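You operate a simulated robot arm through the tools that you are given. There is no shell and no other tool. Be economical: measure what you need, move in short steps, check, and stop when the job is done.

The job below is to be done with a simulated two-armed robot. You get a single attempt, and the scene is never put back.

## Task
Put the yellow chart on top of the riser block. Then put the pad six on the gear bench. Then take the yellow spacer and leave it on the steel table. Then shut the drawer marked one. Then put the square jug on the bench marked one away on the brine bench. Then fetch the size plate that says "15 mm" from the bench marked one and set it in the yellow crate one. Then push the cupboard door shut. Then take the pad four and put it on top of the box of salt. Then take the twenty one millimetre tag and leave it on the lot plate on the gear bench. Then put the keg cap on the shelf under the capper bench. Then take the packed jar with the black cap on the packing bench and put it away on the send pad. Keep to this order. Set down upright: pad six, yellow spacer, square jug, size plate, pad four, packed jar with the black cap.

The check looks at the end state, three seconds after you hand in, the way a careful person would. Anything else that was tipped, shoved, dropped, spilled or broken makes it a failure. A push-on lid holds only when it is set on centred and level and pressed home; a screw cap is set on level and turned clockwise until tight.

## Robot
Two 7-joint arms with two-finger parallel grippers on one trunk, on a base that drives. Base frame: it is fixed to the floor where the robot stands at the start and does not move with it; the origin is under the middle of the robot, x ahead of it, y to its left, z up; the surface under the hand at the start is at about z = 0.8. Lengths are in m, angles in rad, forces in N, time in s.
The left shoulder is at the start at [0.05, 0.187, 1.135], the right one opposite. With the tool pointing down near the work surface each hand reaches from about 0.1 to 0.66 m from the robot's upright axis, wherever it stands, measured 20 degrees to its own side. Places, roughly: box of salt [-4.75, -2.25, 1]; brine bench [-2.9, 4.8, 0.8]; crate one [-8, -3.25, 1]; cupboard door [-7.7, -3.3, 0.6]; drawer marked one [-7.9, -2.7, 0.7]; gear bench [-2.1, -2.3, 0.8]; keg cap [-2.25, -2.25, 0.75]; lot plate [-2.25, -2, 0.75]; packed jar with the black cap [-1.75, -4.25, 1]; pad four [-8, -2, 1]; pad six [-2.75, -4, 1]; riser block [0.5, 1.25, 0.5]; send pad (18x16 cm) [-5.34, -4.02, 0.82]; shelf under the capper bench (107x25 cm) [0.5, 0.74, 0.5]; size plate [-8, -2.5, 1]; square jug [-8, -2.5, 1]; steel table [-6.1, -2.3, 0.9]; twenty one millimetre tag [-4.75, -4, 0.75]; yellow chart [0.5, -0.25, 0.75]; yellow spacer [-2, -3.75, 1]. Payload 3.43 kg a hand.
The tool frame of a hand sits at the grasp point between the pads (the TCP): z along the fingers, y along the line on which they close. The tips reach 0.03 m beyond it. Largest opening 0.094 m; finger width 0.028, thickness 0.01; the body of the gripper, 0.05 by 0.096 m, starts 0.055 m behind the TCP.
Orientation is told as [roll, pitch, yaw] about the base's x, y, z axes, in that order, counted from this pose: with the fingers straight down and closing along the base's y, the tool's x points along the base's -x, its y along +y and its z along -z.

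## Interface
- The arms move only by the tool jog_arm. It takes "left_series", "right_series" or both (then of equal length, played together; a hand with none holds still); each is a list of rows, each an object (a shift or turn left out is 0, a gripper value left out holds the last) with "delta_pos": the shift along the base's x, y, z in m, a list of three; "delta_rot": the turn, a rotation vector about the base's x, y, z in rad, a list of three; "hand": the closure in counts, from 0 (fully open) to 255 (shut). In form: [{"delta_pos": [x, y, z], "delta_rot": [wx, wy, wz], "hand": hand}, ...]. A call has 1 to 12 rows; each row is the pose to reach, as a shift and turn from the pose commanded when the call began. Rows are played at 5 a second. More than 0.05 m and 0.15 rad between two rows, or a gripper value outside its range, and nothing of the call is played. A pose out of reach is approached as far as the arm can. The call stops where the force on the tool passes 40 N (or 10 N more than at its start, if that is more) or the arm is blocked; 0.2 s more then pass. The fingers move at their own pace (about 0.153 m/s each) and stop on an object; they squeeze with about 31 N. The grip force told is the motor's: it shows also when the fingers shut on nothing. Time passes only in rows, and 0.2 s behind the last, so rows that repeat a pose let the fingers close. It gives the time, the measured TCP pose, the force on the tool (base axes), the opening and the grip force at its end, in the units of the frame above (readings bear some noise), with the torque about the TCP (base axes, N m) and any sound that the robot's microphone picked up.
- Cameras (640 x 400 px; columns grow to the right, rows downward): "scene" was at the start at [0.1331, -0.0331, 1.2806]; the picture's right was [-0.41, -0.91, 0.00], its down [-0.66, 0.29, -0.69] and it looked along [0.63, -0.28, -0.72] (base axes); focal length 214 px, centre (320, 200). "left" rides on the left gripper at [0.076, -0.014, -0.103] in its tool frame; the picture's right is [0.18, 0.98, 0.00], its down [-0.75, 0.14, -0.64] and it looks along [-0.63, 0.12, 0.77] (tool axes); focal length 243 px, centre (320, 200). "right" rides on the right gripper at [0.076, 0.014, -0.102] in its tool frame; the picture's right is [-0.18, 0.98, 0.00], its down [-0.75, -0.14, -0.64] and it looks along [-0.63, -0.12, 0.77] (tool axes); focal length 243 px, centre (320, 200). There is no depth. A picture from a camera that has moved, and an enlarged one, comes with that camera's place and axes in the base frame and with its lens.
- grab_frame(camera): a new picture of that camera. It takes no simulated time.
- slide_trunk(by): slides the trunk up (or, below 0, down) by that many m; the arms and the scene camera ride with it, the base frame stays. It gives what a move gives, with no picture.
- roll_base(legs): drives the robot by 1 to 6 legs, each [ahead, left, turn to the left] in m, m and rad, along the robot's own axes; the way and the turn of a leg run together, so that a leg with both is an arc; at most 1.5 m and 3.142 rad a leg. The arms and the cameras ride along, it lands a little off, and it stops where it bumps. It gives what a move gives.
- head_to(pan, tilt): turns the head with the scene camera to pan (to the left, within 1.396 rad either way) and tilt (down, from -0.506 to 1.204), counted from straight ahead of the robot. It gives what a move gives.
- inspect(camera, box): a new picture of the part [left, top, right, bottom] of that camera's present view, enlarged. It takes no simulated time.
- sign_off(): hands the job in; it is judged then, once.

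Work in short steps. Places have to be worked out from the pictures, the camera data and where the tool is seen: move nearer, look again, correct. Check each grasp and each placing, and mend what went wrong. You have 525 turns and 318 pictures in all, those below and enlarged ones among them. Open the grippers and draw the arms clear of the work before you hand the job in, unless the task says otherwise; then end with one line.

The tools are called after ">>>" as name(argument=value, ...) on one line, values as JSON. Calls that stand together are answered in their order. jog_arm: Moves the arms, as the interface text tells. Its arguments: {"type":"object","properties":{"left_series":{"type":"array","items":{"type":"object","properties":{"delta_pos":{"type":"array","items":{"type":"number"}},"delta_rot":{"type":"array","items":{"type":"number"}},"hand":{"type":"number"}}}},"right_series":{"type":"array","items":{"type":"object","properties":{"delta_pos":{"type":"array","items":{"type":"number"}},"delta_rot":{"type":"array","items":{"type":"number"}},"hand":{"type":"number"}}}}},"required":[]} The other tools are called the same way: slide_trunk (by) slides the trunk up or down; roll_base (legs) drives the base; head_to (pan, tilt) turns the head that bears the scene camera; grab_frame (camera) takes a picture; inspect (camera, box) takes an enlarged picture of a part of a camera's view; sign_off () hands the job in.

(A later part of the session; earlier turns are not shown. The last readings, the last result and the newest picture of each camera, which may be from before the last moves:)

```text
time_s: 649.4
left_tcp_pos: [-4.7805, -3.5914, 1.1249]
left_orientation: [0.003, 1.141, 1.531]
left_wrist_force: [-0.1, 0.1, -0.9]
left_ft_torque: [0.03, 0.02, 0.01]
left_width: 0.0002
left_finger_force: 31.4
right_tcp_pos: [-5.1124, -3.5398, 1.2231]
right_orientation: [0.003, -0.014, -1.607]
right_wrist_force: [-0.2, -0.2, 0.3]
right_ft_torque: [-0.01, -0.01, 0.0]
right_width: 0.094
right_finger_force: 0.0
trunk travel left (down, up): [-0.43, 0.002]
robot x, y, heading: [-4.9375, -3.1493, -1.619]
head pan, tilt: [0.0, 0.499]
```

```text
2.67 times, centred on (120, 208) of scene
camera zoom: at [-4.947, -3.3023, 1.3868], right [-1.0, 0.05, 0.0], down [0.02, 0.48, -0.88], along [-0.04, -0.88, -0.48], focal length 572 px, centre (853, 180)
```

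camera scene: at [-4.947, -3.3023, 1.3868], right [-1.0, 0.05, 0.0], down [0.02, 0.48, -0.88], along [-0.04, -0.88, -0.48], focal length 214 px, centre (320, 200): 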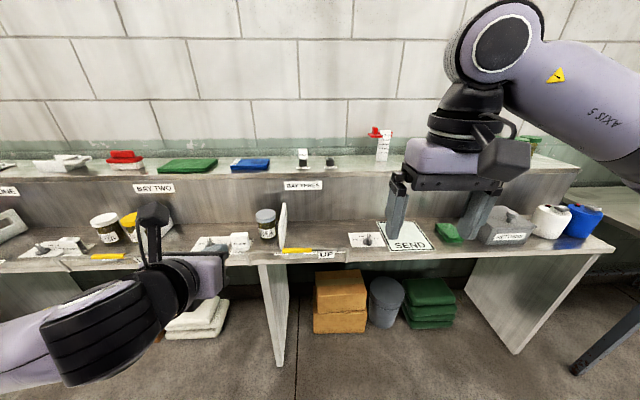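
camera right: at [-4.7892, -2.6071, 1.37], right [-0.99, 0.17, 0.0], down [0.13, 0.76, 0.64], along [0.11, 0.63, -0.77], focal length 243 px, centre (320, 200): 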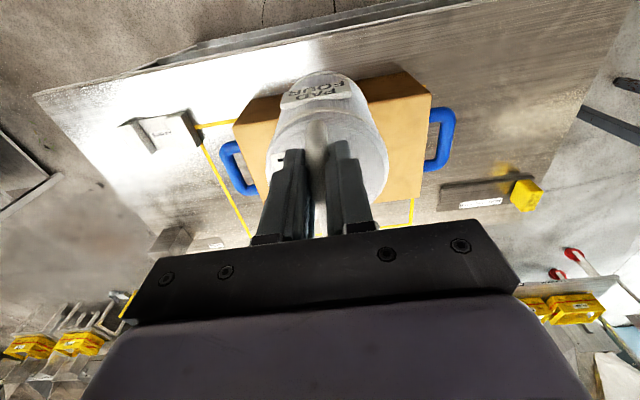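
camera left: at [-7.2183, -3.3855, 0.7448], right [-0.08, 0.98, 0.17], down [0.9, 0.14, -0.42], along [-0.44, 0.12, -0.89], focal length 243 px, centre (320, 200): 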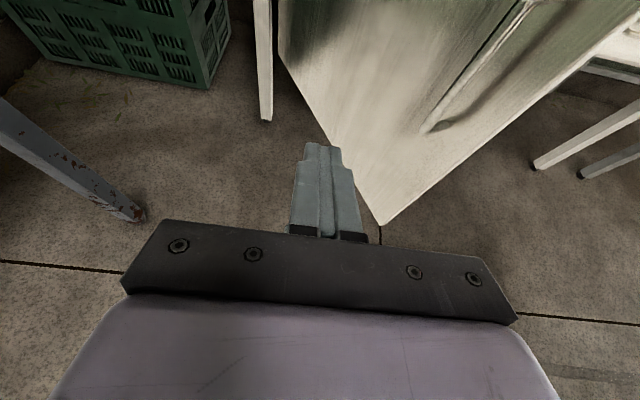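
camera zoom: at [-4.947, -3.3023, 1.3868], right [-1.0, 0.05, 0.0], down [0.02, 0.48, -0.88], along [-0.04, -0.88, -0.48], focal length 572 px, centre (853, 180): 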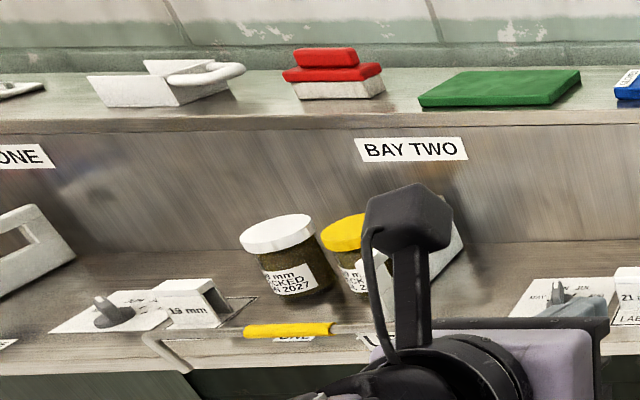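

The 21 mm tag stands on the LABEL spot of bay three near (-4.66, -3.99). I look at it with the left hand camera.

>>> grab_frame(camera="left")

```text
129 pictures are left
camera left: at [-4.7623, -3.5311, 1.2355], right [-0.99, -0.04, 0.17], down [-0.1, 0.9, -0.42], along [-0.14, -0.43, -0.89], focal length 243 px, centre (320, 200)
```

left: 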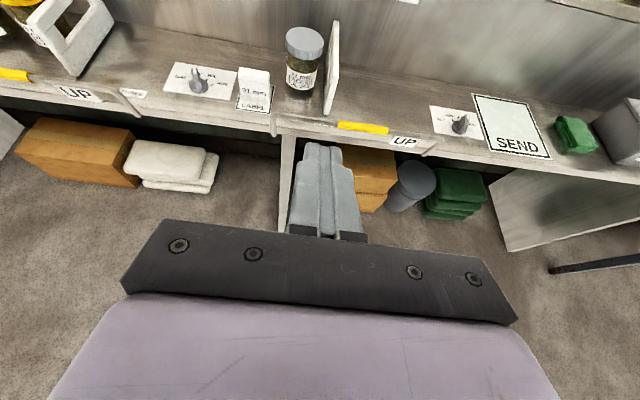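

>>> inspect(camera="left", box=[150, 15, 350, 140])

```text
3.20 times, centred on (250, 78) of left
camera zoom: at [-4.7623, -3.5311, 1.2355], right [-0.99, -0.04, 0.17], down [-0.1, 0.9, -0.42], along [-0.14, -0.43, -0.89], focal length 776 px, centre (544, 592)
```

zoom: 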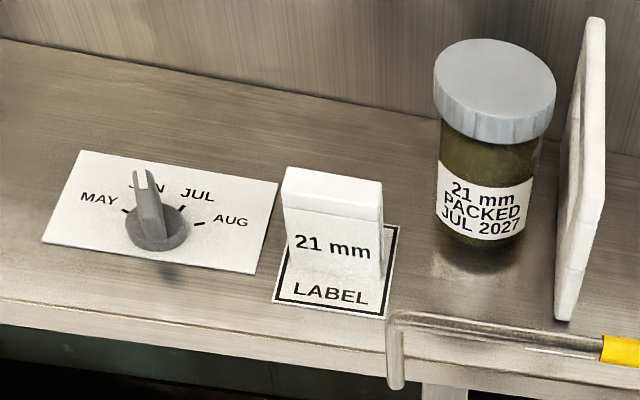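

The tag's head is at (-4.678, -3.943), top z≈0.903, about 6 cm wide; the jar on its right leaves ~1 cm for the finger. I roll closer and tilt the left hand down above it.

>>> roll_base(legs=[[0.2, 0.1, 0.045]])

>>> jog_arm(left_series=[{"delta_pos": [0, 0.02, 0.02], "delta_rot": [0.15, 0, 0], "hand": 38}, {"delta_pos": [0, 0.02, 0.03], "delta_rot": [0.3, 0, 0]}, {"delta_pos": [0, 0.0, 0.03], "delta_rot": [0.45, 0, 0]}, {"delta_pos": [0, -0.03, 0.02], "delta_rot": [0.6, 0, 0]}, {"delta_pos": [0, -0.06, 0.0], "delta_rot": [0.75, 0, 0]}, {"delta_pos": [0, -0.09, -0.03], "delta_rot": [0.84, 0, 0]}])

>>> grab_frame(camera="left")

>>> grab_frame(camera="scene")

```text
time_s: 651.1
left_tcp_pos: [-4.6677, -3.7852, 1.1239]
left_orientation: [0.003, 1.139, 1.575]
left_wrist_force: [0.5, -0.4, 0.2]
left_ft_torque: [-0.03, -0.01, -0.03]
left_width: 0.0002
left_finger_force: 30.5
right_tcp_pos: [-5.0028, -3.7468, 1.2231]
right_orientation: [-0.002, -0.014, -1.565]
right_wrist_force: [-0.6, 0.0, 0.3]
right_ft_torque: [0.02, -0.01, 0.03]
right_width: 0.0939
right_finger_force: 0.0
trunk travel left (down, up): [-0.43, 0.002]
robot x, y, heading: [-4.851, -3.3579, -1.572]
head pan, tilt: [0.0, 0.499]
```

```text
time_s: 652.5
left_tcp_pos: [-4.6682, -3.8742, 1.0943]
left_orientation: [-0.002, 0.299, 1.57]
left_wrist_force: [0.0, -0.1, -0.2]
left_ft_torque: [-0.01, -0.04, -0.02]
left_width: 0.08
left_finger_force: 0.1
left hand out of reach, approached as far as the arm can: row 1
right_tcp_pos: [-5.0037, -3.7459, 1.2233]
right_orientation: [0.002, -0.014, -1.563]
right_wrist_force: [-0.2, -0.1, -0.7]
right_ft_torque: [0.04, 0.05, 0.03]
right_width: 0.0943
right_finger_force: 0.1
trunk travel left (down, up): [-0.43, 0.002]
robot x, y, heading: [-4.8501, -3.3566, -1.57]
head pan, tilt: [0.0, 0.499]
```

```text
127 pictures are left
camera left: at [-4.654, -3.9171, 1.2153], right [-0.98, -0.18, 0.05], down [-0.14, 0.91, 0.39], along [-0.12, 0.38, -0.92], focal length 243 px, centre (320, 200)
```

left: 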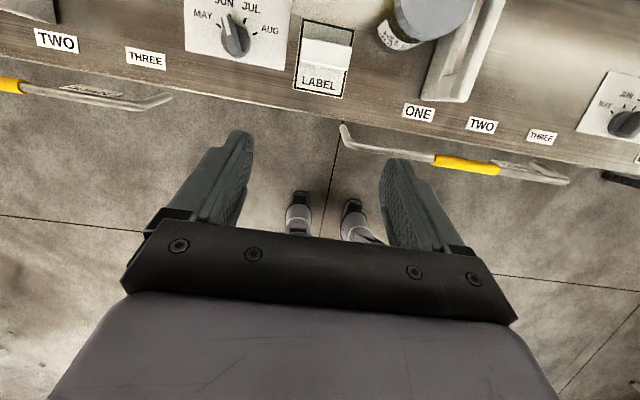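

```text
126 pictures are left
camera scene: at [-4.8481, -3.5036, 1.3867], right [-1.0, 0.0, 0.0], down [0.0, 0.48, -0.88], along [0.0, -0.88, -0.48], focal length 214 px, centre (320, 200)
```

scene: 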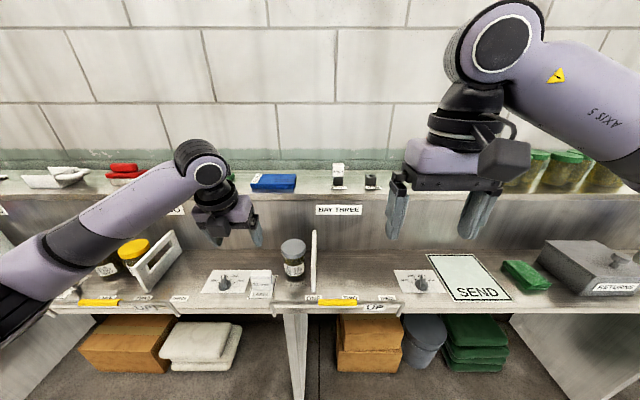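

>>> inspect(camera="left", box=[260, 0, 400, 110])

>>> inspect(camera="scene", box=[190, 220, 330, 320])

```text
3.64 times, centred on (330, 55) of left
camera zoom: at [-4.654, -3.9171, 1.2153], right [-0.98, -0.18, 0.05], down [-0.14, 0.91, 0.39], along [-0.12, 0.38, -0.92], focal length 882 px, centre (284, 727)
```

zoom: 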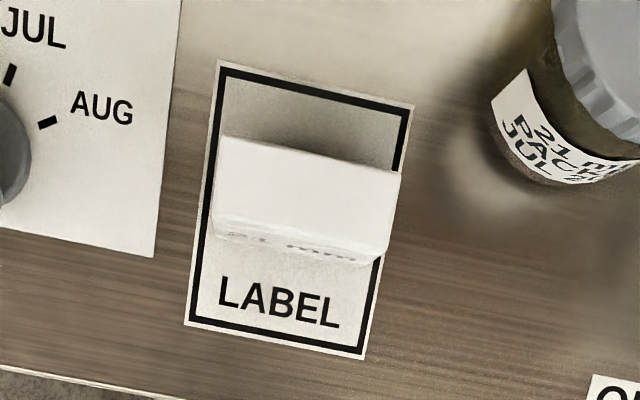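

```text
4.00 times, centred on (260, 270) of scene
camera zoom: at [-4.8481, -3.5036, 1.3867], right [-1.0, 0.0, 0.0], down [0.0, 0.48, -0.88], along [0.0, -0.88, -0.48], focal length 858 px, centre (560, -80)
```

zoom: 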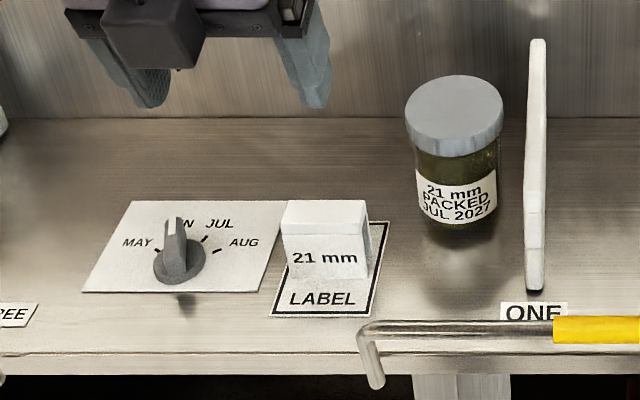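

Triangulated: the tag's top is at (-4.671, -3.966), z≈0.880, bench ≈0.827. I move above and down to the grasp height.

>>> jog_arm(left_series=[{"delta_pos": [-0.001, -0.03, -0.035]}, {"delta_pos": [-0.002, -0.06, -0.07]}, {"delta_pos": [-0.003, -0.075, -0.11]}, {"delta_pos": [-0.003, -0.08, -0.15]}, {"delta_pos": [-0.003, -0.085, -0.185]}])

>>> grab_frame(camera="left")

>>> inspect(camera="scene", box=[190, 200, 330, 320])

```text
time_s: 653.7
left_tcp_pos: [-4.6723, -3.9574, 0.912]
left_orientation: [-0.004, 0.302, 1.573]
left_wrist_force: [-0.4, 0.3, 0.0]
left_ft_torque: [-0.04, 0.02, 0.03]
left_width: 0.08
left_finger_force: 0.1
right_tcp_pos: [-5.0037, -3.7463, 1.2224]
right_orientation: [0.003, -0.014, -1.562]
right_wrist_force: [1.1, 0.1, 0.0]
right_ft_torque: [-0.04, 0.01, 0.01]
right_width: 0.0942
right_finger_force: 0.0
trunk travel left (down, up): [-0.43, 0.002]
robot x, y, heading: [-4.8478, -3.3515, -1.572]
head pan, tilt: [0.0, 0.499]
```

```text
123 pictures are left
camera left: at [-4.6583, -3.9997, 1.0329], right [-0.98, -0.18, 0.05], down [-0.14, 0.91, 0.39], along [-0.12, 0.38, -0.92], focal length 243 px, centre (320, 200)
```

left: 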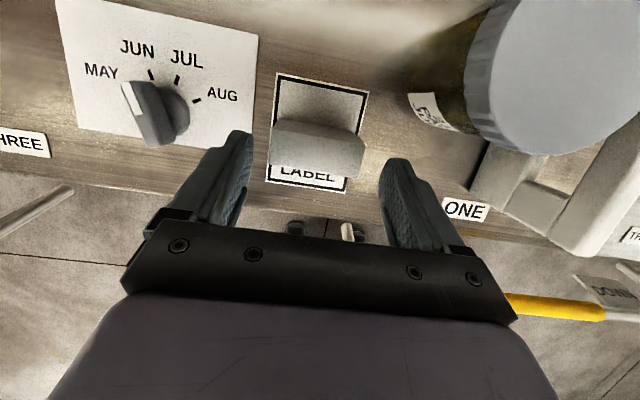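

```text
3.33 times, centred on (260, 260) of scene
camera zoom: at [-4.8481, -3.5032, 1.3868], right [-1.0, 0.0, 0.0], down [0.0, 0.48, -0.88], along [0.0, -0.88, -0.48], focal length 715 px, centre (520, 0)
```

zoom: 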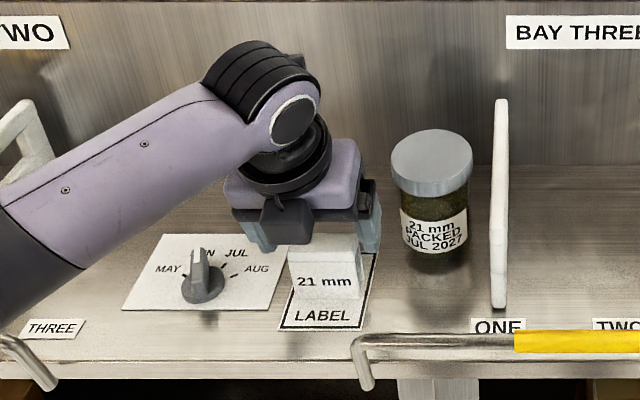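

Aligned. I descend the last 4.4 cm and close.

>>> jog_arm(left_series=[{"delta_pos": [0.002, -0.008, -0.02]}, {"delta_pos": [0.002, -0.013, -0.035]}, {"delta_pos": [0.002, -0.013, -0.043]}, {"delta_pos": [0.002, -0.013, -0.043], "hand": 255}, {"delta_pos": [0.002, -0.013, -0.043], "hand": 255}, {"delta_pos": [0.002, -0.013, -0.043], "hand": 255}])

>>> inspect(camera="scene", box=[190, 200, 330, 320])

```text
time_s: 655.1
left_tcp_pos: [-4.6707, -3.9714, 0.8674]
left_orientation: [-0.002, 0.299, 1.571]
left_wrist_force: [0.1, -0.6, 0.2]
left_ft_torque: [0.02, -0.01, 0.02]
left_width: 0.0636
left_finger_force: 30.4
right_tcp_pos: [-5.0038, -3.7451, 1.2243]
right_orientation: [0.001, -0.014, -1.564]
right_wrist_force: [-0.9, 0.5, -0.2]
right_ft_torque: [0.0, -0.02, -0.03]
right_width: 0.0941
right_finger_force: 0.1
trunk travel left (down, up): [-0.43, 0.002]
robot x, y, heading: [-4.8529, -3.3538, -1.57]
head pan, tilt: [0.0, 0.499]
```

```text
3.33 times, centred on (260, 260) of scene
camera zoom: at [-4.8481, -3.503, 1.3868], right [-1.0, 0.0, 0.0], down [0.0, 0.48, -0.88], along [0.0, -0.88, -0.48], focal length 715 px, centre (520, 0)
```

zoom: 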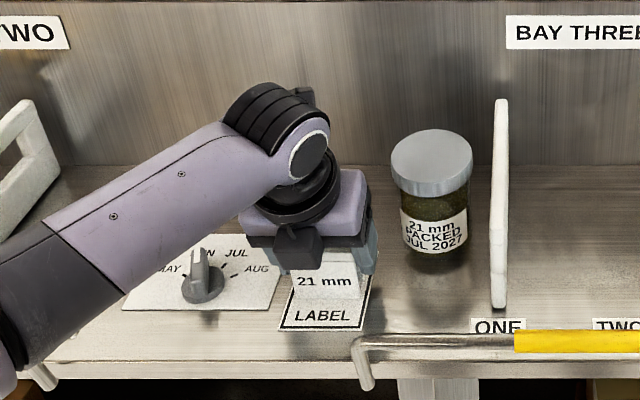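

Gripped at 6.4 cm. I lift and check the tag.

>>> jog_arm(left_series=[{"delta_pos": [0, 0, 0.03]}, {"delta_pos": [0, 0, 0.07]}, {"delta_pos": [0, 0.02, 0.11]}, {"delta_pos": [0, 0.06, 0.14]}, {"delta_pos": [0, 0.1, 0.17]}, {"delta_pos": [0, 0.14, 0.2]}])

>>> grab_frame(camera="scene")

```text
time_s: 656.5
left_tcp_pos: [-4.6716, -3.8344, 1.0627]
left_orientation: [-0.003, 0.3, 1.571]
left_wrist_force: [0.1, 0.4, -1.0]
left_ft_torque: [-0.03, -0.04, 0.0]
left_width: 0.0635
left_finger_force: 31.1
right_tcp_pos: [-5.0027, -3.7443, 1.2227]
right_orientation: [0.001, -0.015, -1.564]
right_wrist_force: [-1.2, 0.6, -0.4]
right_ft_torque: [-0.01, 0.02, 0.0]
right_width: 0.094
right_finger_force: 0.0
trunk travel left (down, up): [-0.43, 0.002]
robot x, y, heading: [-4.8486, -3.356, -1.572]
head pan, tilt: [0.0, 0.499]
```

```text
120 pictures are left
camera scene: at [-4.8481, -3.5024, 1.3869], right [-1.0, 0.0, 0.0], down [0.0, 0.48, -0.88], along [0.0, -0.88, -0.48], focal length 214 px, centre (320, 200)
```

scene: 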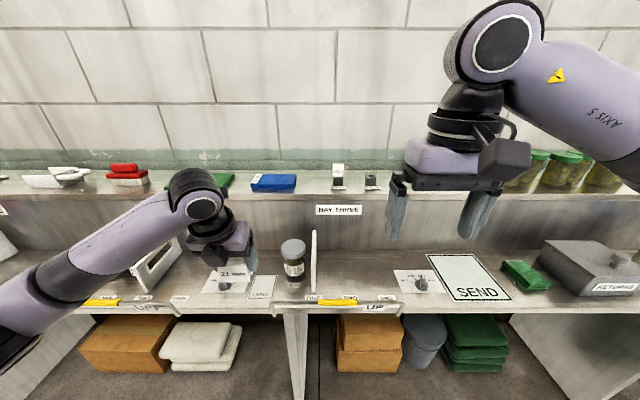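

The tag is held. The lot plate is nearer the gear bench's north edge, so I go through the gap between the salt table and the gear bench: back off, strafe east, then reverse north.

>>> roll_base(legs=[[-0.25, 0, 0], [0, 1.33, 0]])

>>> head_to(pan=1.39, tilt=0.5)

>>> grab_frame(camera="scene")

```text
time_s: 669.7
left_tcp_pos: [-3.3721, -3.6096, 1.0631]
left_orientation: [-0.002, 0.301, 1.542]
left_wrist_force: [0.7, 0.7, -1.0]
left_ft_torque: [-0.03, 0.02, -0.03]
left_width: 0.0634
left_finger_force: 30.7
right_tcp_pos: [-3.7018, -3.5113, 1.2226]
right_orientation: [0.002, -0.015, -1.594]
right_wrist_force: [-0.4, -0.1, 0.3]
right_ft_torque: [0.01, -0.01, 0.01]
right_width: 0.094
right_finger_force: 0.0
trunk travel left (down, up): [-0.43, 0.002]
robot x, y, heading: [-3.5333, -3.1215, -1.601]
head pan, tilt: [0.0, 0.499]
```

```text
time_s: 671.2
left_tcp_pos: [-3.3724, -3.6091, 1.0632]
left_orientation: [-0.002, 0.3, 1.54]
left_wrist_force: [-0.3, 0.0, 0.1]
left_ft_torque: [0.0, -0.01, 0.04]
left_width: 0.0637
left_finger_force: 31.0
right_tcp_pos: [-3.7005, -3.5101, 1.2229]
right_orientation: [0.001, -0.013, -1.594]
right_wrist_force: [-0.1, -1.0, 0.8]
right_ft_torque: [0.0, -0.01, 0.0]
right_width: 0.0939
right_finger_force: 0.0
trunk travel left (down, up): [-0.43, 0.002]
robot x, y, heading: [-3.5307, -3.1254, -1.605]
head pan, tilt: [1.389, 0.499]
```

```text
119 pictures are left
camera scene: at [-3.4467, -3.2011, 1.3868], right [-0.21, -0.98, 0.0], down [-0.47, 0.1, -0.88], along [0.86, -0.19, -0.48], focal length 214 px, centre (320, 200)
```

scene: 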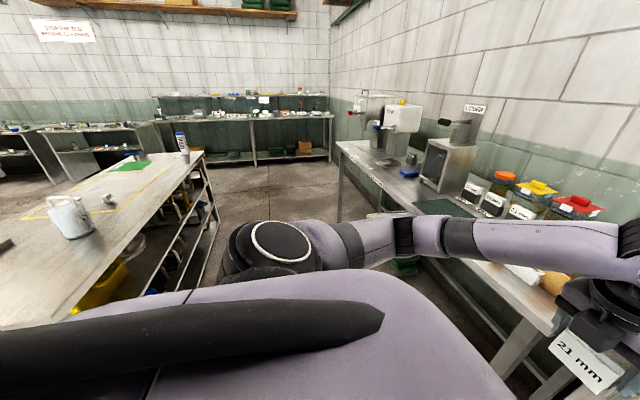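

I reverse north through the gap with a small heading fix.

>>> roll_base(legs=[[0, 0, 0.034], [-0.9, 0, 0], [-0.95, 0, 0]])

>>> grab_frame(camera="scene")

```text
time_s: 681.0
left_tcp_pos: [-3.3749, -1.7313, 1.064]
left_orientation: [-0.002, 0.3, 1.605]
left_wrist_force: [-0.1, 0.1, -0.7]
left_ft_torque: [-0.04, -0.01, -0.01]
left_width: 0.0637
left_finger_force: 31.2
right_tcp_pos: [-3.7096, -1.6536, 1.2231]
right_orientation: [0.002, -0.014, -1.531]
right_wrist_force: [-0.5, 0.1, -0.6]
right_ft_torque: [0.0, 0.04, 0.01]
right_width: 0.0941
right_finger_force: 0.1
trunk travel left (down, up): [-0.43, 0.002]
robot x, y, heading: [-3.5681, -1.259, -1.54]
head pan, tilt: [1.389, 0.499]
```

```text
118 pictures are left
camera scene: at [-3.4752, -1.3277, 1.3868], right [-0.15, -0.99, 0.0], down [-0.47, 0.07, -0.88], along [0.87, -0.13, -0.48], focal length 214 px, centre (320, 200)
```

scene: 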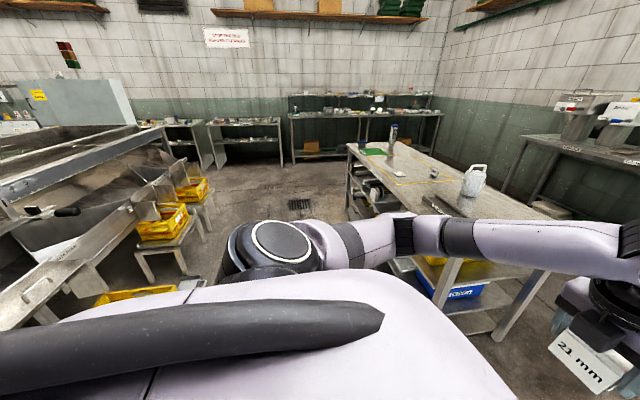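

I strafe east to stand north of the lot plate and look.

>>> roll_base(legs=[[0.05, 1.2, -0.031]])

>>> head_to(pan=0.1, tilt=0.65)

>>> grab_frame(camera="scene")

```text
time_s: 691.8
left_tcp_pos: [-2.1766, -1.7654, 1.0629]
left_orientation: [-0.004, 0.299, 1.58]
left_wrist_force: [0.8, 0.1, 0.3]
left_ft_torque: [0.0, 0.01, -0.02]
left_width: 0.0638
left_finger_force: 31.1
right_tcp_pos: [-2.5082, -1.6801, 1.2225]
right_orientation: [0.0, -0.013, -1.556]
right_wrist_force: [-0.1, -0.2, 0.3]
right_ft_torque: [0.04, 0.02, 0.01]
right_width: 0.0946
right_finger_force: 0.0
trunk travel left (down, up): [-0.43, 0.002]
robot x, y, heading: [-2.3607, -1.2852, -1.569]
head pan, tilt: [1.389, 0.499]
```

```text
time_s: 693.3
left_tcp_pos: [-2.1755, -1.7649, 1.0638]
left_orientation: [-0.001, 0.302, 1.581]
left_wrist_force: [-0.1, -0.5, -0.7]
left_ft_torque: [0.01, 0.0, 0.0]
left_width: 0.0635
left_finger_force: 31.1
right_tcp_pos: [-2.5085, -1.68, 1.224]
right_orientation: [0.001, -0.016, -1.557]
right_wrist_force: [1.0, -0.3, -0.3]
right_ft_torque: [0.0, 0.03, 0.02]
right_width: 0.0941
right_finger_force: 0.1
trunk travel left (down, up): [-0.43, 0.002]
robot x, y, heading: [-2.3584, -1.2866, -1.563]
head pan, tilt: [0.099, 0.649]
```

```text
117 pictures are left
camera scene: at [-2.3462, -1.4312, 1.3735], right [-0.99, -0.1, 0.0], down [-0.06, 0.6, -0.8], along [0.08, -0.79, -0.6], focal length 214 px, centre (320, 200)
```

scene: 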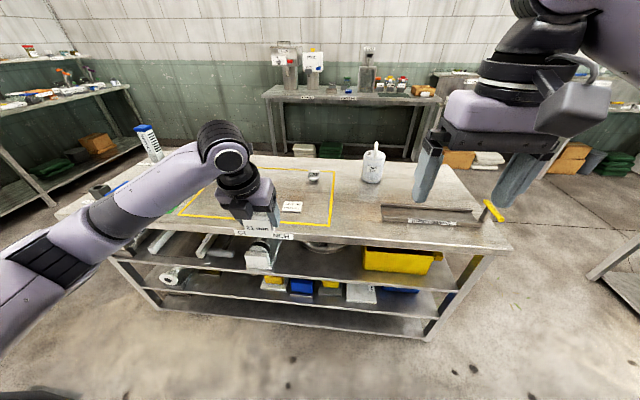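

The lot plate is at about (-2.162, -2.10). I roll 0.25 closer and look with both cameras.

>>> roll_base(legs=[[0.25, 0, 0]])

>>> inspect(camera="scene", box=[190, 150, 370, 290])

>>> grab_frame(camera="left")

```text
time_s: 695.1
left_tcp_pos: [-2.1746, -2.0167, 1.0635]
left_orientation: [-0.001, 0.3, 1.581]
left_wrist_force: [0.0, 0.2, -0.7]
left_ft_torque: [0.04, -0.02, 0.04]
left_width: 0.0636
left_finger_force: 31.4
right_tcp_pos: [-2.5062, -1.9313, 1.2227]
right_orientation: [0.002, -0.013, -1.554]
right_wrist_force: [-1.0, -0.6, 0.4]
right_ft_torque: [0.02, 0.0, -0.02]
right_width: 0.094
right_finger_force: 0.1
trunk travel left (down, up): [-0.43, 0.002]
robot x, y, heading: [-2.352, -1.5347, -1.564]
head pan, tilt: [0.099, 0.649]
```

```text
2.86 times, centred on (280, 220) of scene
camera zoom: at [-2.3448, -1.6831, 1.3734], right [-0.99, -0.11, 0.0], down [-0.06, 0.6, -0.8], along [0.08, -0.79, -0.61], focal length 613 px, centre (434, 143)
```

zoom: 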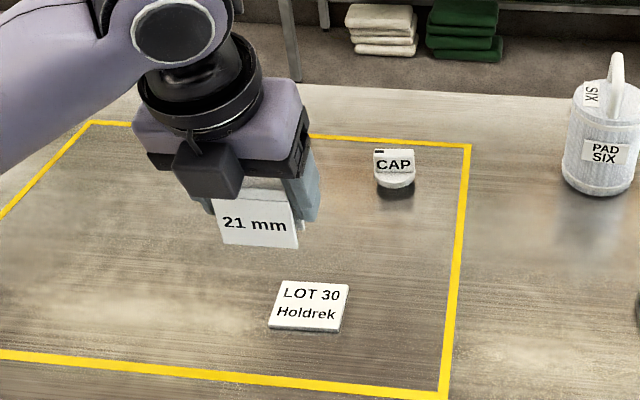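

```text
115 pictures are left
camera left: at [-2.1598, -2.0603, 1.1829], right [-0.98, -0.19, 0.05], down [-0.15, 0.91, 0.39], along [-0.12, 0.38, -0.92], focal length 243 px, centre (320, 200)
```

left: 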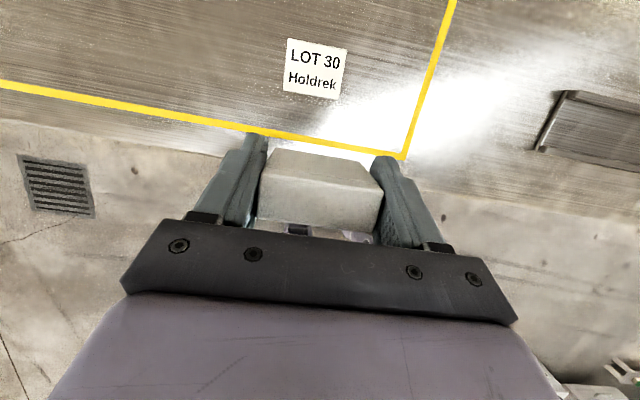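

The plate center is (-2.167, -2.088). I move over it and lower to just above.

>>> jog_arm(left_series=[{"delta_pos": [0.004, -0.03, -0.03]}, {"delta_pos": [0.008, -0.06, -0.06]}, {"delta_pos": [0.008, -0.076, -0.1]}, {"delta_pos": [0.008, -0.076, -0.14]}, {"delta_pos": [0.008, -0.076, -0.165]}])

>>> inspect(camera="scene", box=[190, 150, 370, 290])

>>> grab_frame(camera="left")

```text
time_s: 696.3
left_tcp_pos: [-2.1658, -2.0921, 0.8955]
left_orientation: [-0.001, 0.301, 1.579]
left_wrist_force: [0.0, -0.2, -0.3]
left_ft_torque: [-0.01, 0.02, -0.01]
left_width: 0.0635
left_finger_force: 31.1
right_tcp_pos: [-2.5075, -1.9303, 1.222]
right_orientation: [0.001, -0.013, -1.555]
right_wrist_force: [-0.1, 0.6, -0.1]
right_ft_torque: [0.01, -0.05, 0.01]
right_width: 0.0941
right_finger_force: 0.1
trunk travel left (down, up): [-0.43, 0.002]
robot x, y, heading: [-2.3584, -1.5369, -1.566]
head pan, tilt: [0.099, 0.649]
```

```text
2.86 times, centred on (280, 220) of scene
camera zoom: at [-2.3449, -1.6826, 1.3735], right [-0.99, -0.11, 0.0], down [-0.06, 0.6, -0.8], along [0.08, -0.79, -0.6], focal length 613 px, centre (434, 143)
```

zoom: 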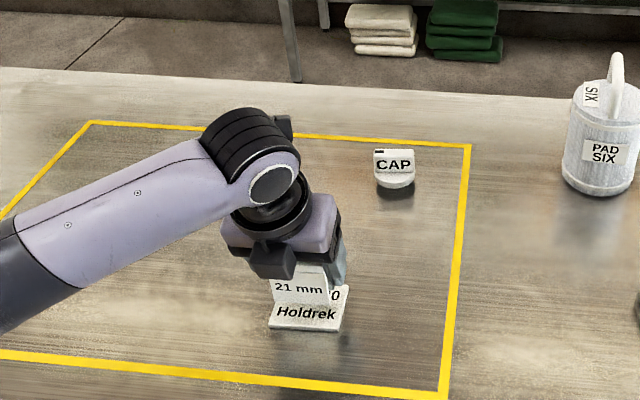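

```text
113 pictures are left
camera left: at [-2.1497, -2.1349, 1.0158], right [-0.98, -0.18, 0.05], down [-0.15, 0.91, 0.39], along [-0.12, 0.38, -0.92], focal length 243 px, centre (320, 200)
```

left: 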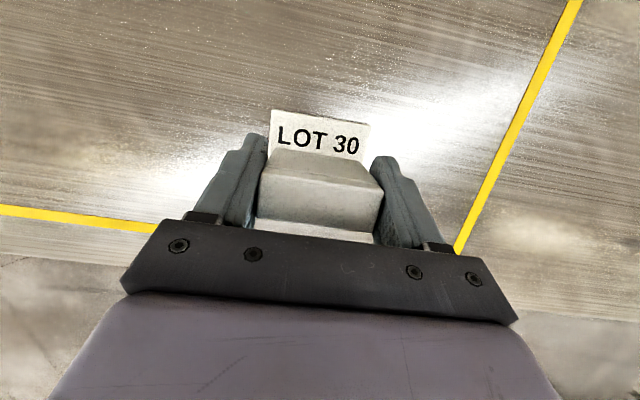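

Well aligned. I lower until contact.

>>> jog_arm(left_series=[{"delta_pos": [0, 0, -0.012]}, {"delta_pos": [0, 0, -0.02]}, {"delta_pos": [0, 0, -0.025]}, {"delta_pos": [0, 0, -0.029]}, {"delta_pos": [0, 0, -0.032]}])

```text
time_s: 697.5
left_tcp_pos: [-2.166, -2.0943, 0.8709]
left_orientation: [-0.002, 0.311, 1.582]
left_wrist_force: [5.0, 1.0, 26.3]
left_ft_torque: [0.14, -0.02, -0.04]
left_width: 0.0639
left_finger_force: 30.9
right_tcp_pos: [-2.5067, -1.9289, 1.2243]
right_orientation: [0.002, -0.015, -1.556]
right_wrist_force: [-0.5, 0.6, 0.6]
right_ft_torque: [-0.06, 0.01, -0.03]
right_width: 0.0936
right_finger_force: 0.0
trunk travel left (down, up): [-0.43, 0.002]
robot x, y, heading: [-2.3587, -1.5376, -1.567]
head pan, tilt: [0.099, 0.649]
```

Contact at 0.871. I ease up, open a bit, and rise.

>>> jog_arm(left_series=[{"delta_pos": [0, 0, 0.004]}, {"delta_pos": [0, 0, 0.004], "hand": 50}, {"delta_pos": [0, 0, 0.004], "hand": 30}, {"delta_pos": [0, 0, 0.03], "hand": 30}, {"delta_pos": [0, 0, 0.07], "hand": 30}, {"delta_pos": [0, 0.02, 0.11], "hand": 30}, {"delta_pos": [0, 0.05, 0.15], "hand": 30}])

>>> inspect(camera="scene", box=[190, 150, 370, 290])

```text
time_s: 699.1
left_tcp_pos: [-2.1703, -2.044, 1.0142]
left_orientation: [-0.001, 0.301, 1.577]
left_wrist_force: [-0.1, -0.4, -0.5]
left_ft_torque: [-0.01, 0.0, 0.03]
left_width: 0.0831
left_finger_force: 0.1
right_tcp_pos: [-2.5065, -1.9311, 1.2232]
right_orientation: [0.002, -0.015, -1.553]
right_wrist_force: [0.2, -0.5, 0.2]
right_ft_torque: [-0.02, 0.04, -0.02]
right_width: 0.0939
right_finger_force: 0.0
trunk travel left (down, up): [-0.43, 0.002]
robot x, y, heading: [-2.3564, -1.536, -1.567]
head pan, tilt: [0.099, 0.649]
```

```text
2.86 times, centred on (280, 220) of scene
camera zoom: at [-2.3449, -1.6819, 1.3735], right [-0.99, -0.11, 0.0], down [-0.06, 0.6, -0.8], along [0.08, -0.79, -0.6], focal length 613 px, centre (434, 143)
```

zoom: 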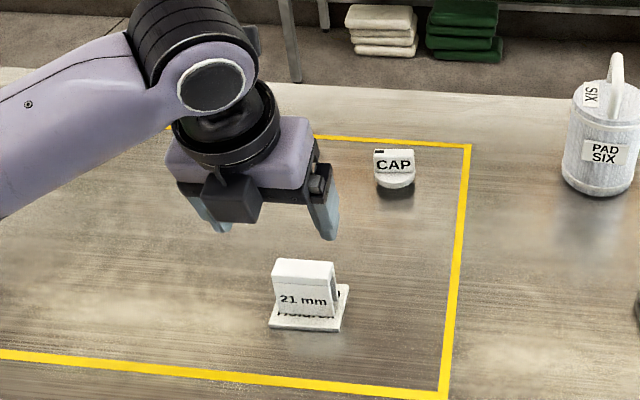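

The tag stands on the lot plate. Next the keg cap; the tag would be under the hand from this side, so I go round to the south side of the gear bench.

>>> roll_base(legs=[[-0.25, 0, 0], [0, -1.2, 0], [0.9, 0, 0], [0.95, 0, 0]])

```text
time_s: 719.8
left_tcp_pos: [-3.2229, -3.6675, 1.0149]
left_orientation: [-0.002, 0.298, 1.625]
left_wrist_force: [-0.2, 0.0, 0.0]
left_ft_torque: [0.03, 0.03, 0.02]
left_width: 0.0827
left_finger_force: 0.0
right_tcp_pos: [-3.5657, -3.5692, 1.2244]
right_orientation: [0.002, -0.013, -1.513]
right_wrist_force: [-0.5, 0.7, -0.2]
right_ft_torque: [-0.02, -0.03, -0.03]
right_width: 0.094
right_finger_force: 0.0
trunk travel left (down, up): [-0.43, 0.002]
robot x, y, heading: [-3.4335, -3.1705, -1.517]
head pan, tilt: [0.099, 0.649]
```

I turn around to face +y and strafe right to be south of the cap.

>>> roll_base(legs=[[-0.05, 0, 0], [0, 0, 1.54], [0, 0, 1.55], [0, -1.38, 0]])

>>> head_to(pan=0.1, tilt=0.6)

>>> grab_frame(camera="scene")

```text
time_s: 740.2
left_tcp_pos: [-2.2669, -2.5667, 1.0147]
left_orientation: [-0.003, 0.299, -1.513]
left_wrist_force: [0.6, -0.2, 1.3]
left_ft_torque: [-0.02, 0.0, -0.01]
left_width: 0.0827
left_finger_force: 0.1
right_tcp_pos: [-1.9241, -2.6644, 1.2238]
right_orientation: [0.002, -0.014, 1.632]
right_wrist_force: [0.4, 0.1, -0.8]
right_ft_torque: [0.04, 0.02, 0.02]
right_width: 0.094
right_finger_force: 0.1
trunk travel left (down, up): [-0.43, 0.002]
robot x, y, heading: [-2.0584, -3.0652, 1.627]
head pan, tilt: [0.099, 0.649]
```

```text
time_s: 740.9
left_tcp_pos: [-2.2675, -2.5679, 1.0146]
left_orientation: [-0.001, 0.299, -1.514]
left_wrist_force: [-0.9, -0.1, 0.4]
left_ft_torque: [0.0, 0.02, -0.01]
left_width: 0.0832
left_finger_force: 0.1
right_tcp_pos: [-1.9237, -2.6648, 1.224]
right_orientation: [0.001, -0.014, 1.633]
right_wrist_force: [0.4, 0.3, -0.7]
right_ft_torque: [-0.02, 0.03, -0.02]
right_width: 0.094
right_finger_force: 0.0
trunk travel left (down, up): [-0.43, 0.002]
robot x, y, heading: [-2.056, -3.0635, 1.623]
head pan, tilt: [0.099, 0.6]
```

```text
111 pictures are left
camera scene: at [-2.072, -2.9193, 1.3777], right [0.99, 0.15, 0.0], down [0.09, -0.56, -0.82], along [-0.13, 0.82, -0.57], focal length 214 px, centre (320, 200)
```

scene: 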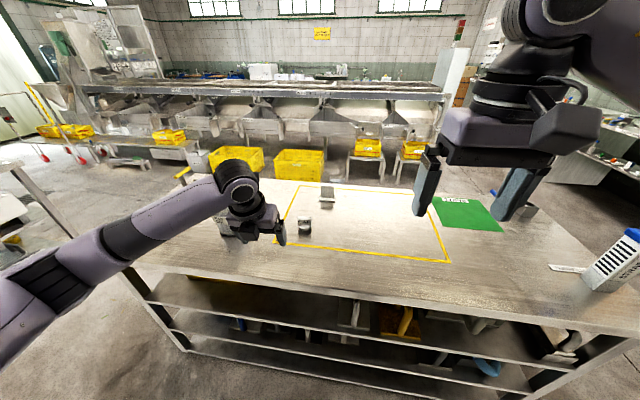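

The cap is near (-2.227, -2.307). I roll a bit closer with a heading fix and tilt the left hand forward to a pre-grasp.

>>> roll_base(legs=[[0.12, 0, -0.052]])

>>> jog_arm(left_series=[{"delta_pos": [0, -0.03, 0.02], "delta_rot": [0.15, 0, 0]}, {"delta_pos": [0.0, -0.05, 0.03], "delta_rot": [0.3, 0, 0]}, {"delta_pos": [0.0, -0.06, 0.03], "delta_rot": [0.45, 0, 0]}, {"delta_pos": [0.0, -0.06, 0.02], "delta_rot": [0.6, 0, 0]}, {"delta_pos": [0.0, -0.05, 0.0], "delta_rot": [0.75, 0, 0]}, {"delta_pos": [0.0, -0.04, -0.03], "delta_rot": [0.8, 0, 0]}])

>>> grab_frame(camera="left")

>>> inspect(camera="scene", box=[220, 170, 380, 290])

```text
time_s: 742.1
left_tcp_pos: [-2.2462, -2.4386, 1.0135]
left_orientation: [-0.002, 0.298, -1.565]
left_wrist_force: [0.3, -0.1, -0.7]
left_ft_torque: [0.01, 0.03, -0.01]
left_width: 0.083
left_finger_force: 0.0
right_tcp_pos: [-1.9092, -2.5532, 1.2229]
right_orientation: [0.002, -0.013, 1.584]
right_wrist_force: [0.6, 0.9, -0.7]
right_ft_torque: [-0.03, -0.01, 0.0]
right_width: 0.0941
right_finger_force: 0.2
trunk travel left (down, up): [-0.43, 0.002]
robot x, y, heading: [-2.058, -2.9462, 1.579]
head pan, tilt: [0.099, 0.6]
```

```text
time_s: 743.5
left_tcp_pos: [-2.2455, -2.4805, 0.984]
left_orientation: [0.013, 1.1, -1.553]
left_wrist_force: [-0.2, -0.6, -0.4]
left_ft_torque: [0.02, 0.0, 0.0]
left_width: 0.083
left_finger_force: 0.0
right_tcp_pos: [-1.9085, -2.5537, 1.2232]
right_orientation: [0.0, -0.014, 1.585]
right_wrist_force: [0.0, -0.8, 0.8]
right_ft_torque: [-0.01, 0.05, -0.01]
right_width: 0.0939
right_finger_force: 0.1
trunk travel left (down, up): [-0.43, 0.002]
robot x, y, heading: [-2.0613, -2.9482, 1.58]
head pan, tilt: [0.099, 0.6]
```

```text
110 pictures are left
camera left: at [-2.2592, -2.5379, 1.0976], right [0.98, 0.09, 0.17], down [0.15, -0.91, -0.38], along [0.12, 0.4, -0.91], focal length 243 px, centre (320, 200)
```

left: 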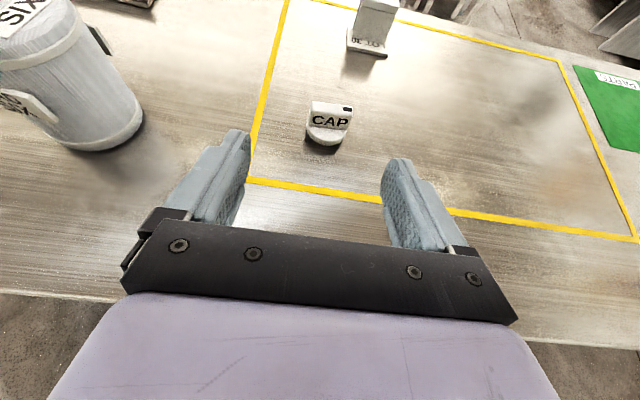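

```text
3.33 times, centred on (300, 230) of scene
camera zoom: at [-2.0684, -2.8011, 1.3778], right [0.99, 0.1, 0.0], down [0.06, -0.56, -0.82], along [-0.09, 0.82, -0.57], focal length 715 px, centre (387, 100)
```

zoom: 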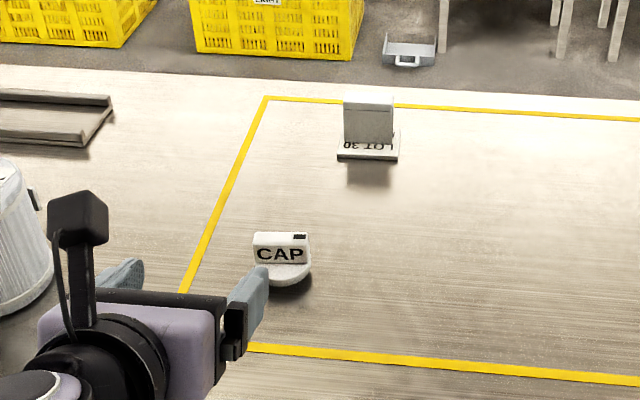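

The cap's fin center is at (-2.225, -2.32, 0.855). I approach along the fingers' direction to grip the fin's ends.

>>> jog_arm(left_series=[{"delta_pos": [0.01, 0.03, -0.035]}, {"delta_pos": [0.02, 0.06, -0.07]}, {"delta_pos": [0.02, 0.085, -0.088]}, {"delta_pos": [0.0205, 0.12, -0.106]}, {"delta_pos": [0.0205, 0.155, -0.124]}])

>>> grab_frame(camera="left")

>>> inspect(camera="scene", box=[220, 170, 380, 290])

```text
time_s: 744.7
left_tcp_pos: [-2.2271, -2.325, 0.8599]
left_orientation: [0.012, 1.099, -1.553]
left_wrist_force: [0.5, -0.2, -0.3]
left_ft_torque: [0.04, 0.0, 0.0]
left_width: 0.0829
left_finger_force: 0.0
right_tcp_pos: [-1.9081, -2.5538, 1.2231]
right_orientation: [0.002, -0.014, 1.583]
right_wrist_force: [0.4, 0.9, -1.7]
right_ft_torque: [0.01, 0.02, 0.02]
right_width: 0.0938
right_finger_force: 0.2
trunk travel left (down, up): [-0.43, 0.002]
robot x, y, heading: [-2.0608, -2.9477, 1.577]
head pan, tilt: [0.099, 0.6]
```

```text
108 pictures are left
camera left: at [-2.2415, -2.3824, 0.9735], right [0.98, 0.09, 0.17], down [0.15, -0.91, -0.38], along [0.12, 0.4, -0.91], focal length 243 px, centre (320, 200)
```

left: 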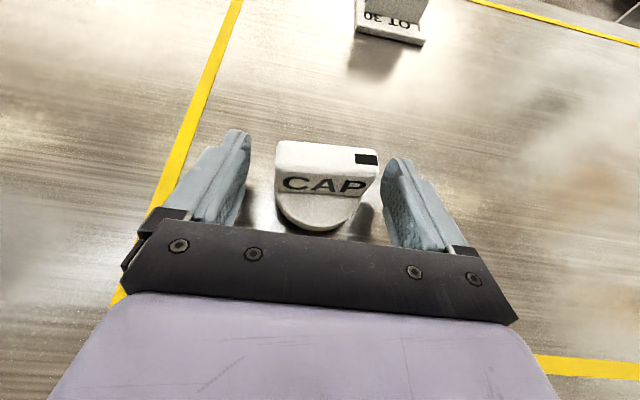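

```text
3.33 times, centred on (300, 230) of scene
camera zoom: at [-2.0682, -2.8009, 1.3777], right [0.99, 0.1, 0.0], down [0.06, -0.56, -0.82], along [-0.09, 0.82, -0.57], focal length 715 px, centre (387, 100)
```

zoom: 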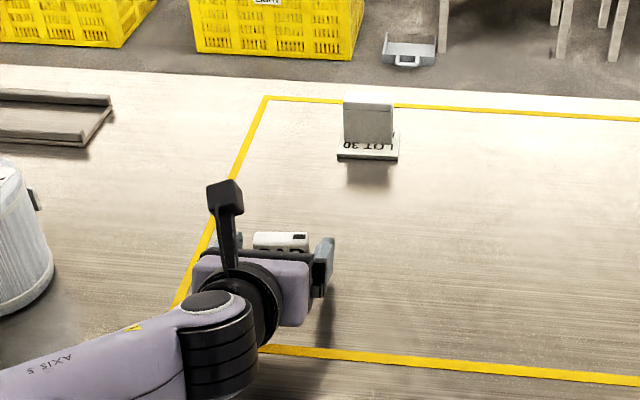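

The fin is between the pads. I close and lift.

>>> jog_arm(left_series=[{"delta_pos": [0.003, 0, 0], "hand": 100}, {"delta_pos": [0.003, 0, 0], "hand": 255}, {"delta_pos": [0.003, 0, 0], "hand": 255}, {"delta_pos": [0.003, 0, 0], "hand": 255}, {"delta_pos": [0.003, 0, 0.03], "hand": 255}, {"delta_pos": [0.003, 0, 0.07], "hand": 255}, {"delta_pos": [0.003, 0, 0.11], "hand": 255}])

>>> grab_frame(camera="left")

```text
time_s: 746.3
left_tcp_pos: [-2.222, -2.3266, 0.9665]
left_orientation: [0.01, 1.1, -1.555]
left_wrist_force: [0.5, -0.2, -0.2]
left_ft_torque: [0.02, 0.02, 0.01]
left_width: 0.0572
left_finger_force: 31.1
right_tcp_pos: [-1.9077, -2.5539, 1.224]
right_orientation: [0.002, -0.015, 1.584]
right_wrist_force: [-0.5, -0.5, -1.6]
right_ft_torque: [0.0, -0.03, 0.01]
right_width: 0.0941
right_finger_force: 0.0
trunk travel left (down, up): [-0.43, 0.002]
robot x, y, heading: [-2.0619, -2.9483, 1.573]
head pan, tilt: [0.099, 0.6]
```

```text
106 pictures are left
camera left: at [-2.2361, -2.3833, 1.0812], right [0.98, 0.09, 0.17], down [0.15, -0.91, -0.38], along [0.12, 0.4, -0.91], focal length 243 px, centre (320, 200)
```

left: 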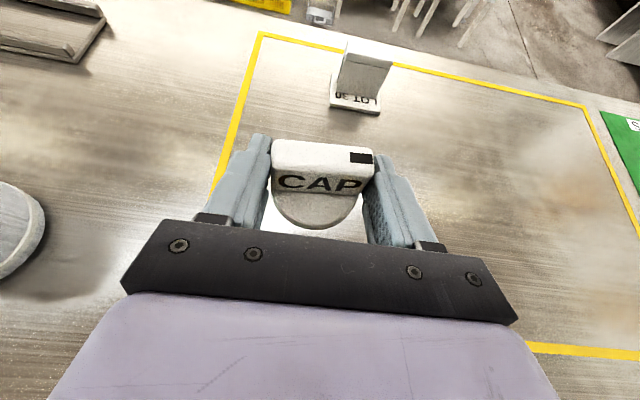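

The cap is held. I retract, back off and drive: east along the aisle, north to about y=-0.6.

>>> jog_arm(left_series=[{"delta_pos": [0, -0.04, 0.02]}, {"delta_pos": [0, -0.08, 0.04]}, {"delta_pos": [0, -0.11, 0.06]}])

>>> roll_base(legs=[[-0.15, 0, 0], [0, -1.43, 0], [1.25, 0, 0], [1.25, 0, 0]])

>>> grab_frame(camera="scene")

```text
time_s: 747.1
left_tcp_pos: [-2.2185, -2.4325, 1.0301]
left_orientation: [0.011, 1.101, -1.556]
left_wrist_force: [-0.6, 0.1, -1.0]
left_ft_torque: [0.02, -0.01, 0.0]
left_width: 0.0572
left_finger_force: 30.6
right_tcp_pos: [-1.9082, -2.5542, 1.2235]
right_orientation: [0.001, -0.016, 1.585]
right_wrist_force: [-1.0, -0.1, 0.3]
right_ft_torque: [-0.01, -0.01, -0.07]
right_width: 0.0941
right_finger_force: 0.2
trunk travel left (down, up): [-0.43, 0.002]
robot x, y, heading: [-2.0615, -2.9463, 1.577]
head pan, tilt: [0.099, 0.6]
```

```text
time_s: 772.6
left_tcp_pos: [-0.8392, -0.0573, 1.0302]
left_orientation: [0.01, 1.099, -1.534]
left_wrist_force: [-0.4, 0.1, -1.2]
left_ft_torque: [0.02, -0.04, 0.0]
left_width: 0.057
left_finger_force: 31.1
right_tcp_pos: [-0.5256, -0.1721, 1.2238]
right_orientation: [0.001, -0.013, 1.604]
right_wrist_force: [-1.3, 0.6, 0.5]
right_ft_torque: [-0.02, -0.01, 0.02]
right_width: 0.0938
right_finger_force: 0.0
trunk travel left (down, up): [-0.43, 0.002]
robot x, y, heading: [-0.6673, -0.5682, 1.592]
head pan, tilt: [0.099, 0.6]
```

```text
105 pictures are left
camera scene: at [-0.681, -0.4224, 1.3777], right [0.99, 0.12, 0.0], down [0.07, -0.56, -0.82], along [-0.1, 0.82, -0.57], focal length 214 px, centre (320, 200)
```

scene: 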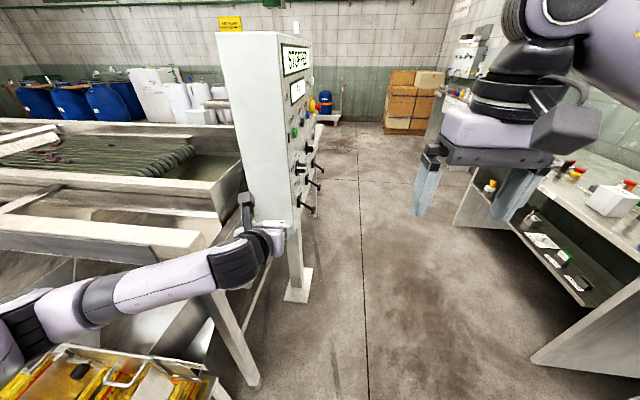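

The panel is close ahead-left. I back a bit, turn right to face the benches, then go forward and strafe left along the capper bench.

>>> roll_base(legs=[[-0.2, 0, 0], [0, 0, -1.59], [0.4, 0, 0]])

>>> roll_base(legs=[[0, 1.4, 0], [0, 0.2, 0]])

```text
time_s: 780.2
left_tcp_pos: [0.2419, -0.6236, 1.0284]
left_orientation: [0.01, 1.099, -3.142]
left_wrist_force: [-0.5, 0.1, -0.5]
left_ft_torque: [0.02, 0.01, -0.03]
left_width: 0.0572
left_finger_force: 31.1
right_tcp_pos: [0.1166, -0.9319, 1.2239]
right_orientation: [0.003, -0.013, -0.001]
right_wrist_force: [0.3, -0.5, 0.1]
right_ft_torque: [0.03, 0.0, 0.0]
right_width: 0.0937
right_finger_force: 0.0
trunk travel left (down, up): [-0.43, 0.002]
robot x, y, heading: [-0.2772, -0.7774, -0.011]
head pan, tilt: [0.099, 0.6]
```

```text
time_s: 794.7
left_tcp_pos: [0.2775, 0.9827, 1.0294]
left_orientation: [0.01, 1.101, 3.131]
left_wrist_force: [-0.9, 0.1, -0.2]
left_ft_torque: [0.01, -0.01, 0.02]
left_width: 0.057
left_finger_force: 30.8
right_tcp_pos: [0.1489, 0.6738, 1.224]
right_orientation: [0.003, -0.013, -0.01]
right_wrist_force: [0.1, -0.9, -0.1]
right_ft_torque: [0.0, 0.01, 0.04]
right_width: 0.094
right_finger_force: 0.1
trunk travel left (down, up): [-0.43, 0.002]
robot x, y, heading: [-0.2409, 0.8354, -0.026]
head pan, tilt: [0.099, 0.6]
```

In place. I back 6 cm with a heading fix, then lower the trunk.

>>> roll_base(legs=[[-0.07, 0, 0.024]])

>>> slide_trunk(by=-0.4)

>>> grab_frame(camera="left")

```text
time_s: 795.7
left_tcp_pos: [0.2017, 0.9945, 1.0291]
left_orientation: [0.01, 1.102, -3.128]
left_wrist_force: [-0.1, 0.3, -0.8]
left_ft_torque: [-0.01, 0.03, 0.01]
left_width: 0.0573
left_finger_force: 30.9
right_tcp_pos: [0.0814, 0.6831, 1.2236]
right_orientation: [0.003, -0.016, 0.011]
right_wrist_force: [-0.7, 0.3, -0.2]
right_ft_torque: [0.04, 0.01, 0.01]
right_width: 0.094
right_finger_force: 0.1
trunk travel left (down, up): [-0.43, 0.002]
robot x, y, heading: [-0.3122, 0.8385, 0.004]
head pan, tilt: [0.099, 0.6]
```

```text
time_s: 799.5
left_tcp_pos: [0.202, 0.9953, 0.6285]
left_orientation: [0.011, 1.1, -3.127]
left_wrist_force: [0.0, 0.8, -0.5]
left_ft_torque: [0.02, 0.01, -0.03]
left_width: 0.0571
left_finger_force: 31.0
right_tcp_pos: [0.08, 0.6835, 0.8236]
right_orientation: [0.002, -0.013, 0.01]
right_wrist_force: [-1.0, -0.2, 0.1]
right_ft_torque: [0.02, 0.0, -0.02]
right_width: 0.094
right_finger_force: 0.1
trunk travel left (down, up): [-0.03, 0.402]
robot x, y, heading: [-0.3155, 0.8394, -0.001]
head pan, tilt: [0.099, 0.6]
```

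```text
104 pictures are left
camera left: at [0.146, 1.0092, 0.7432], right [0.09, -0.98, 0.17], down [-0.91, -0.15, -0.38], along [0.4, -0.12, -0.91], focal length 243 px, centre (320, 200)
```

left: 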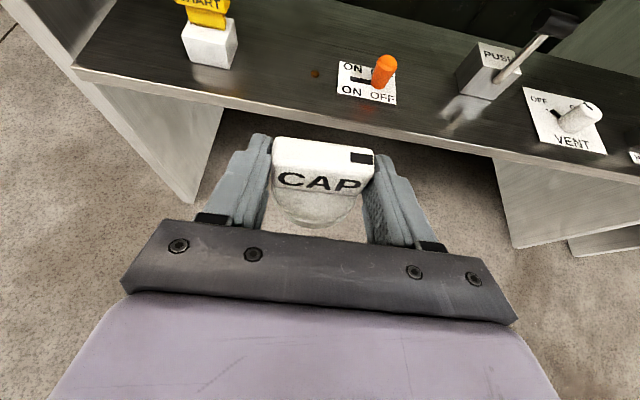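

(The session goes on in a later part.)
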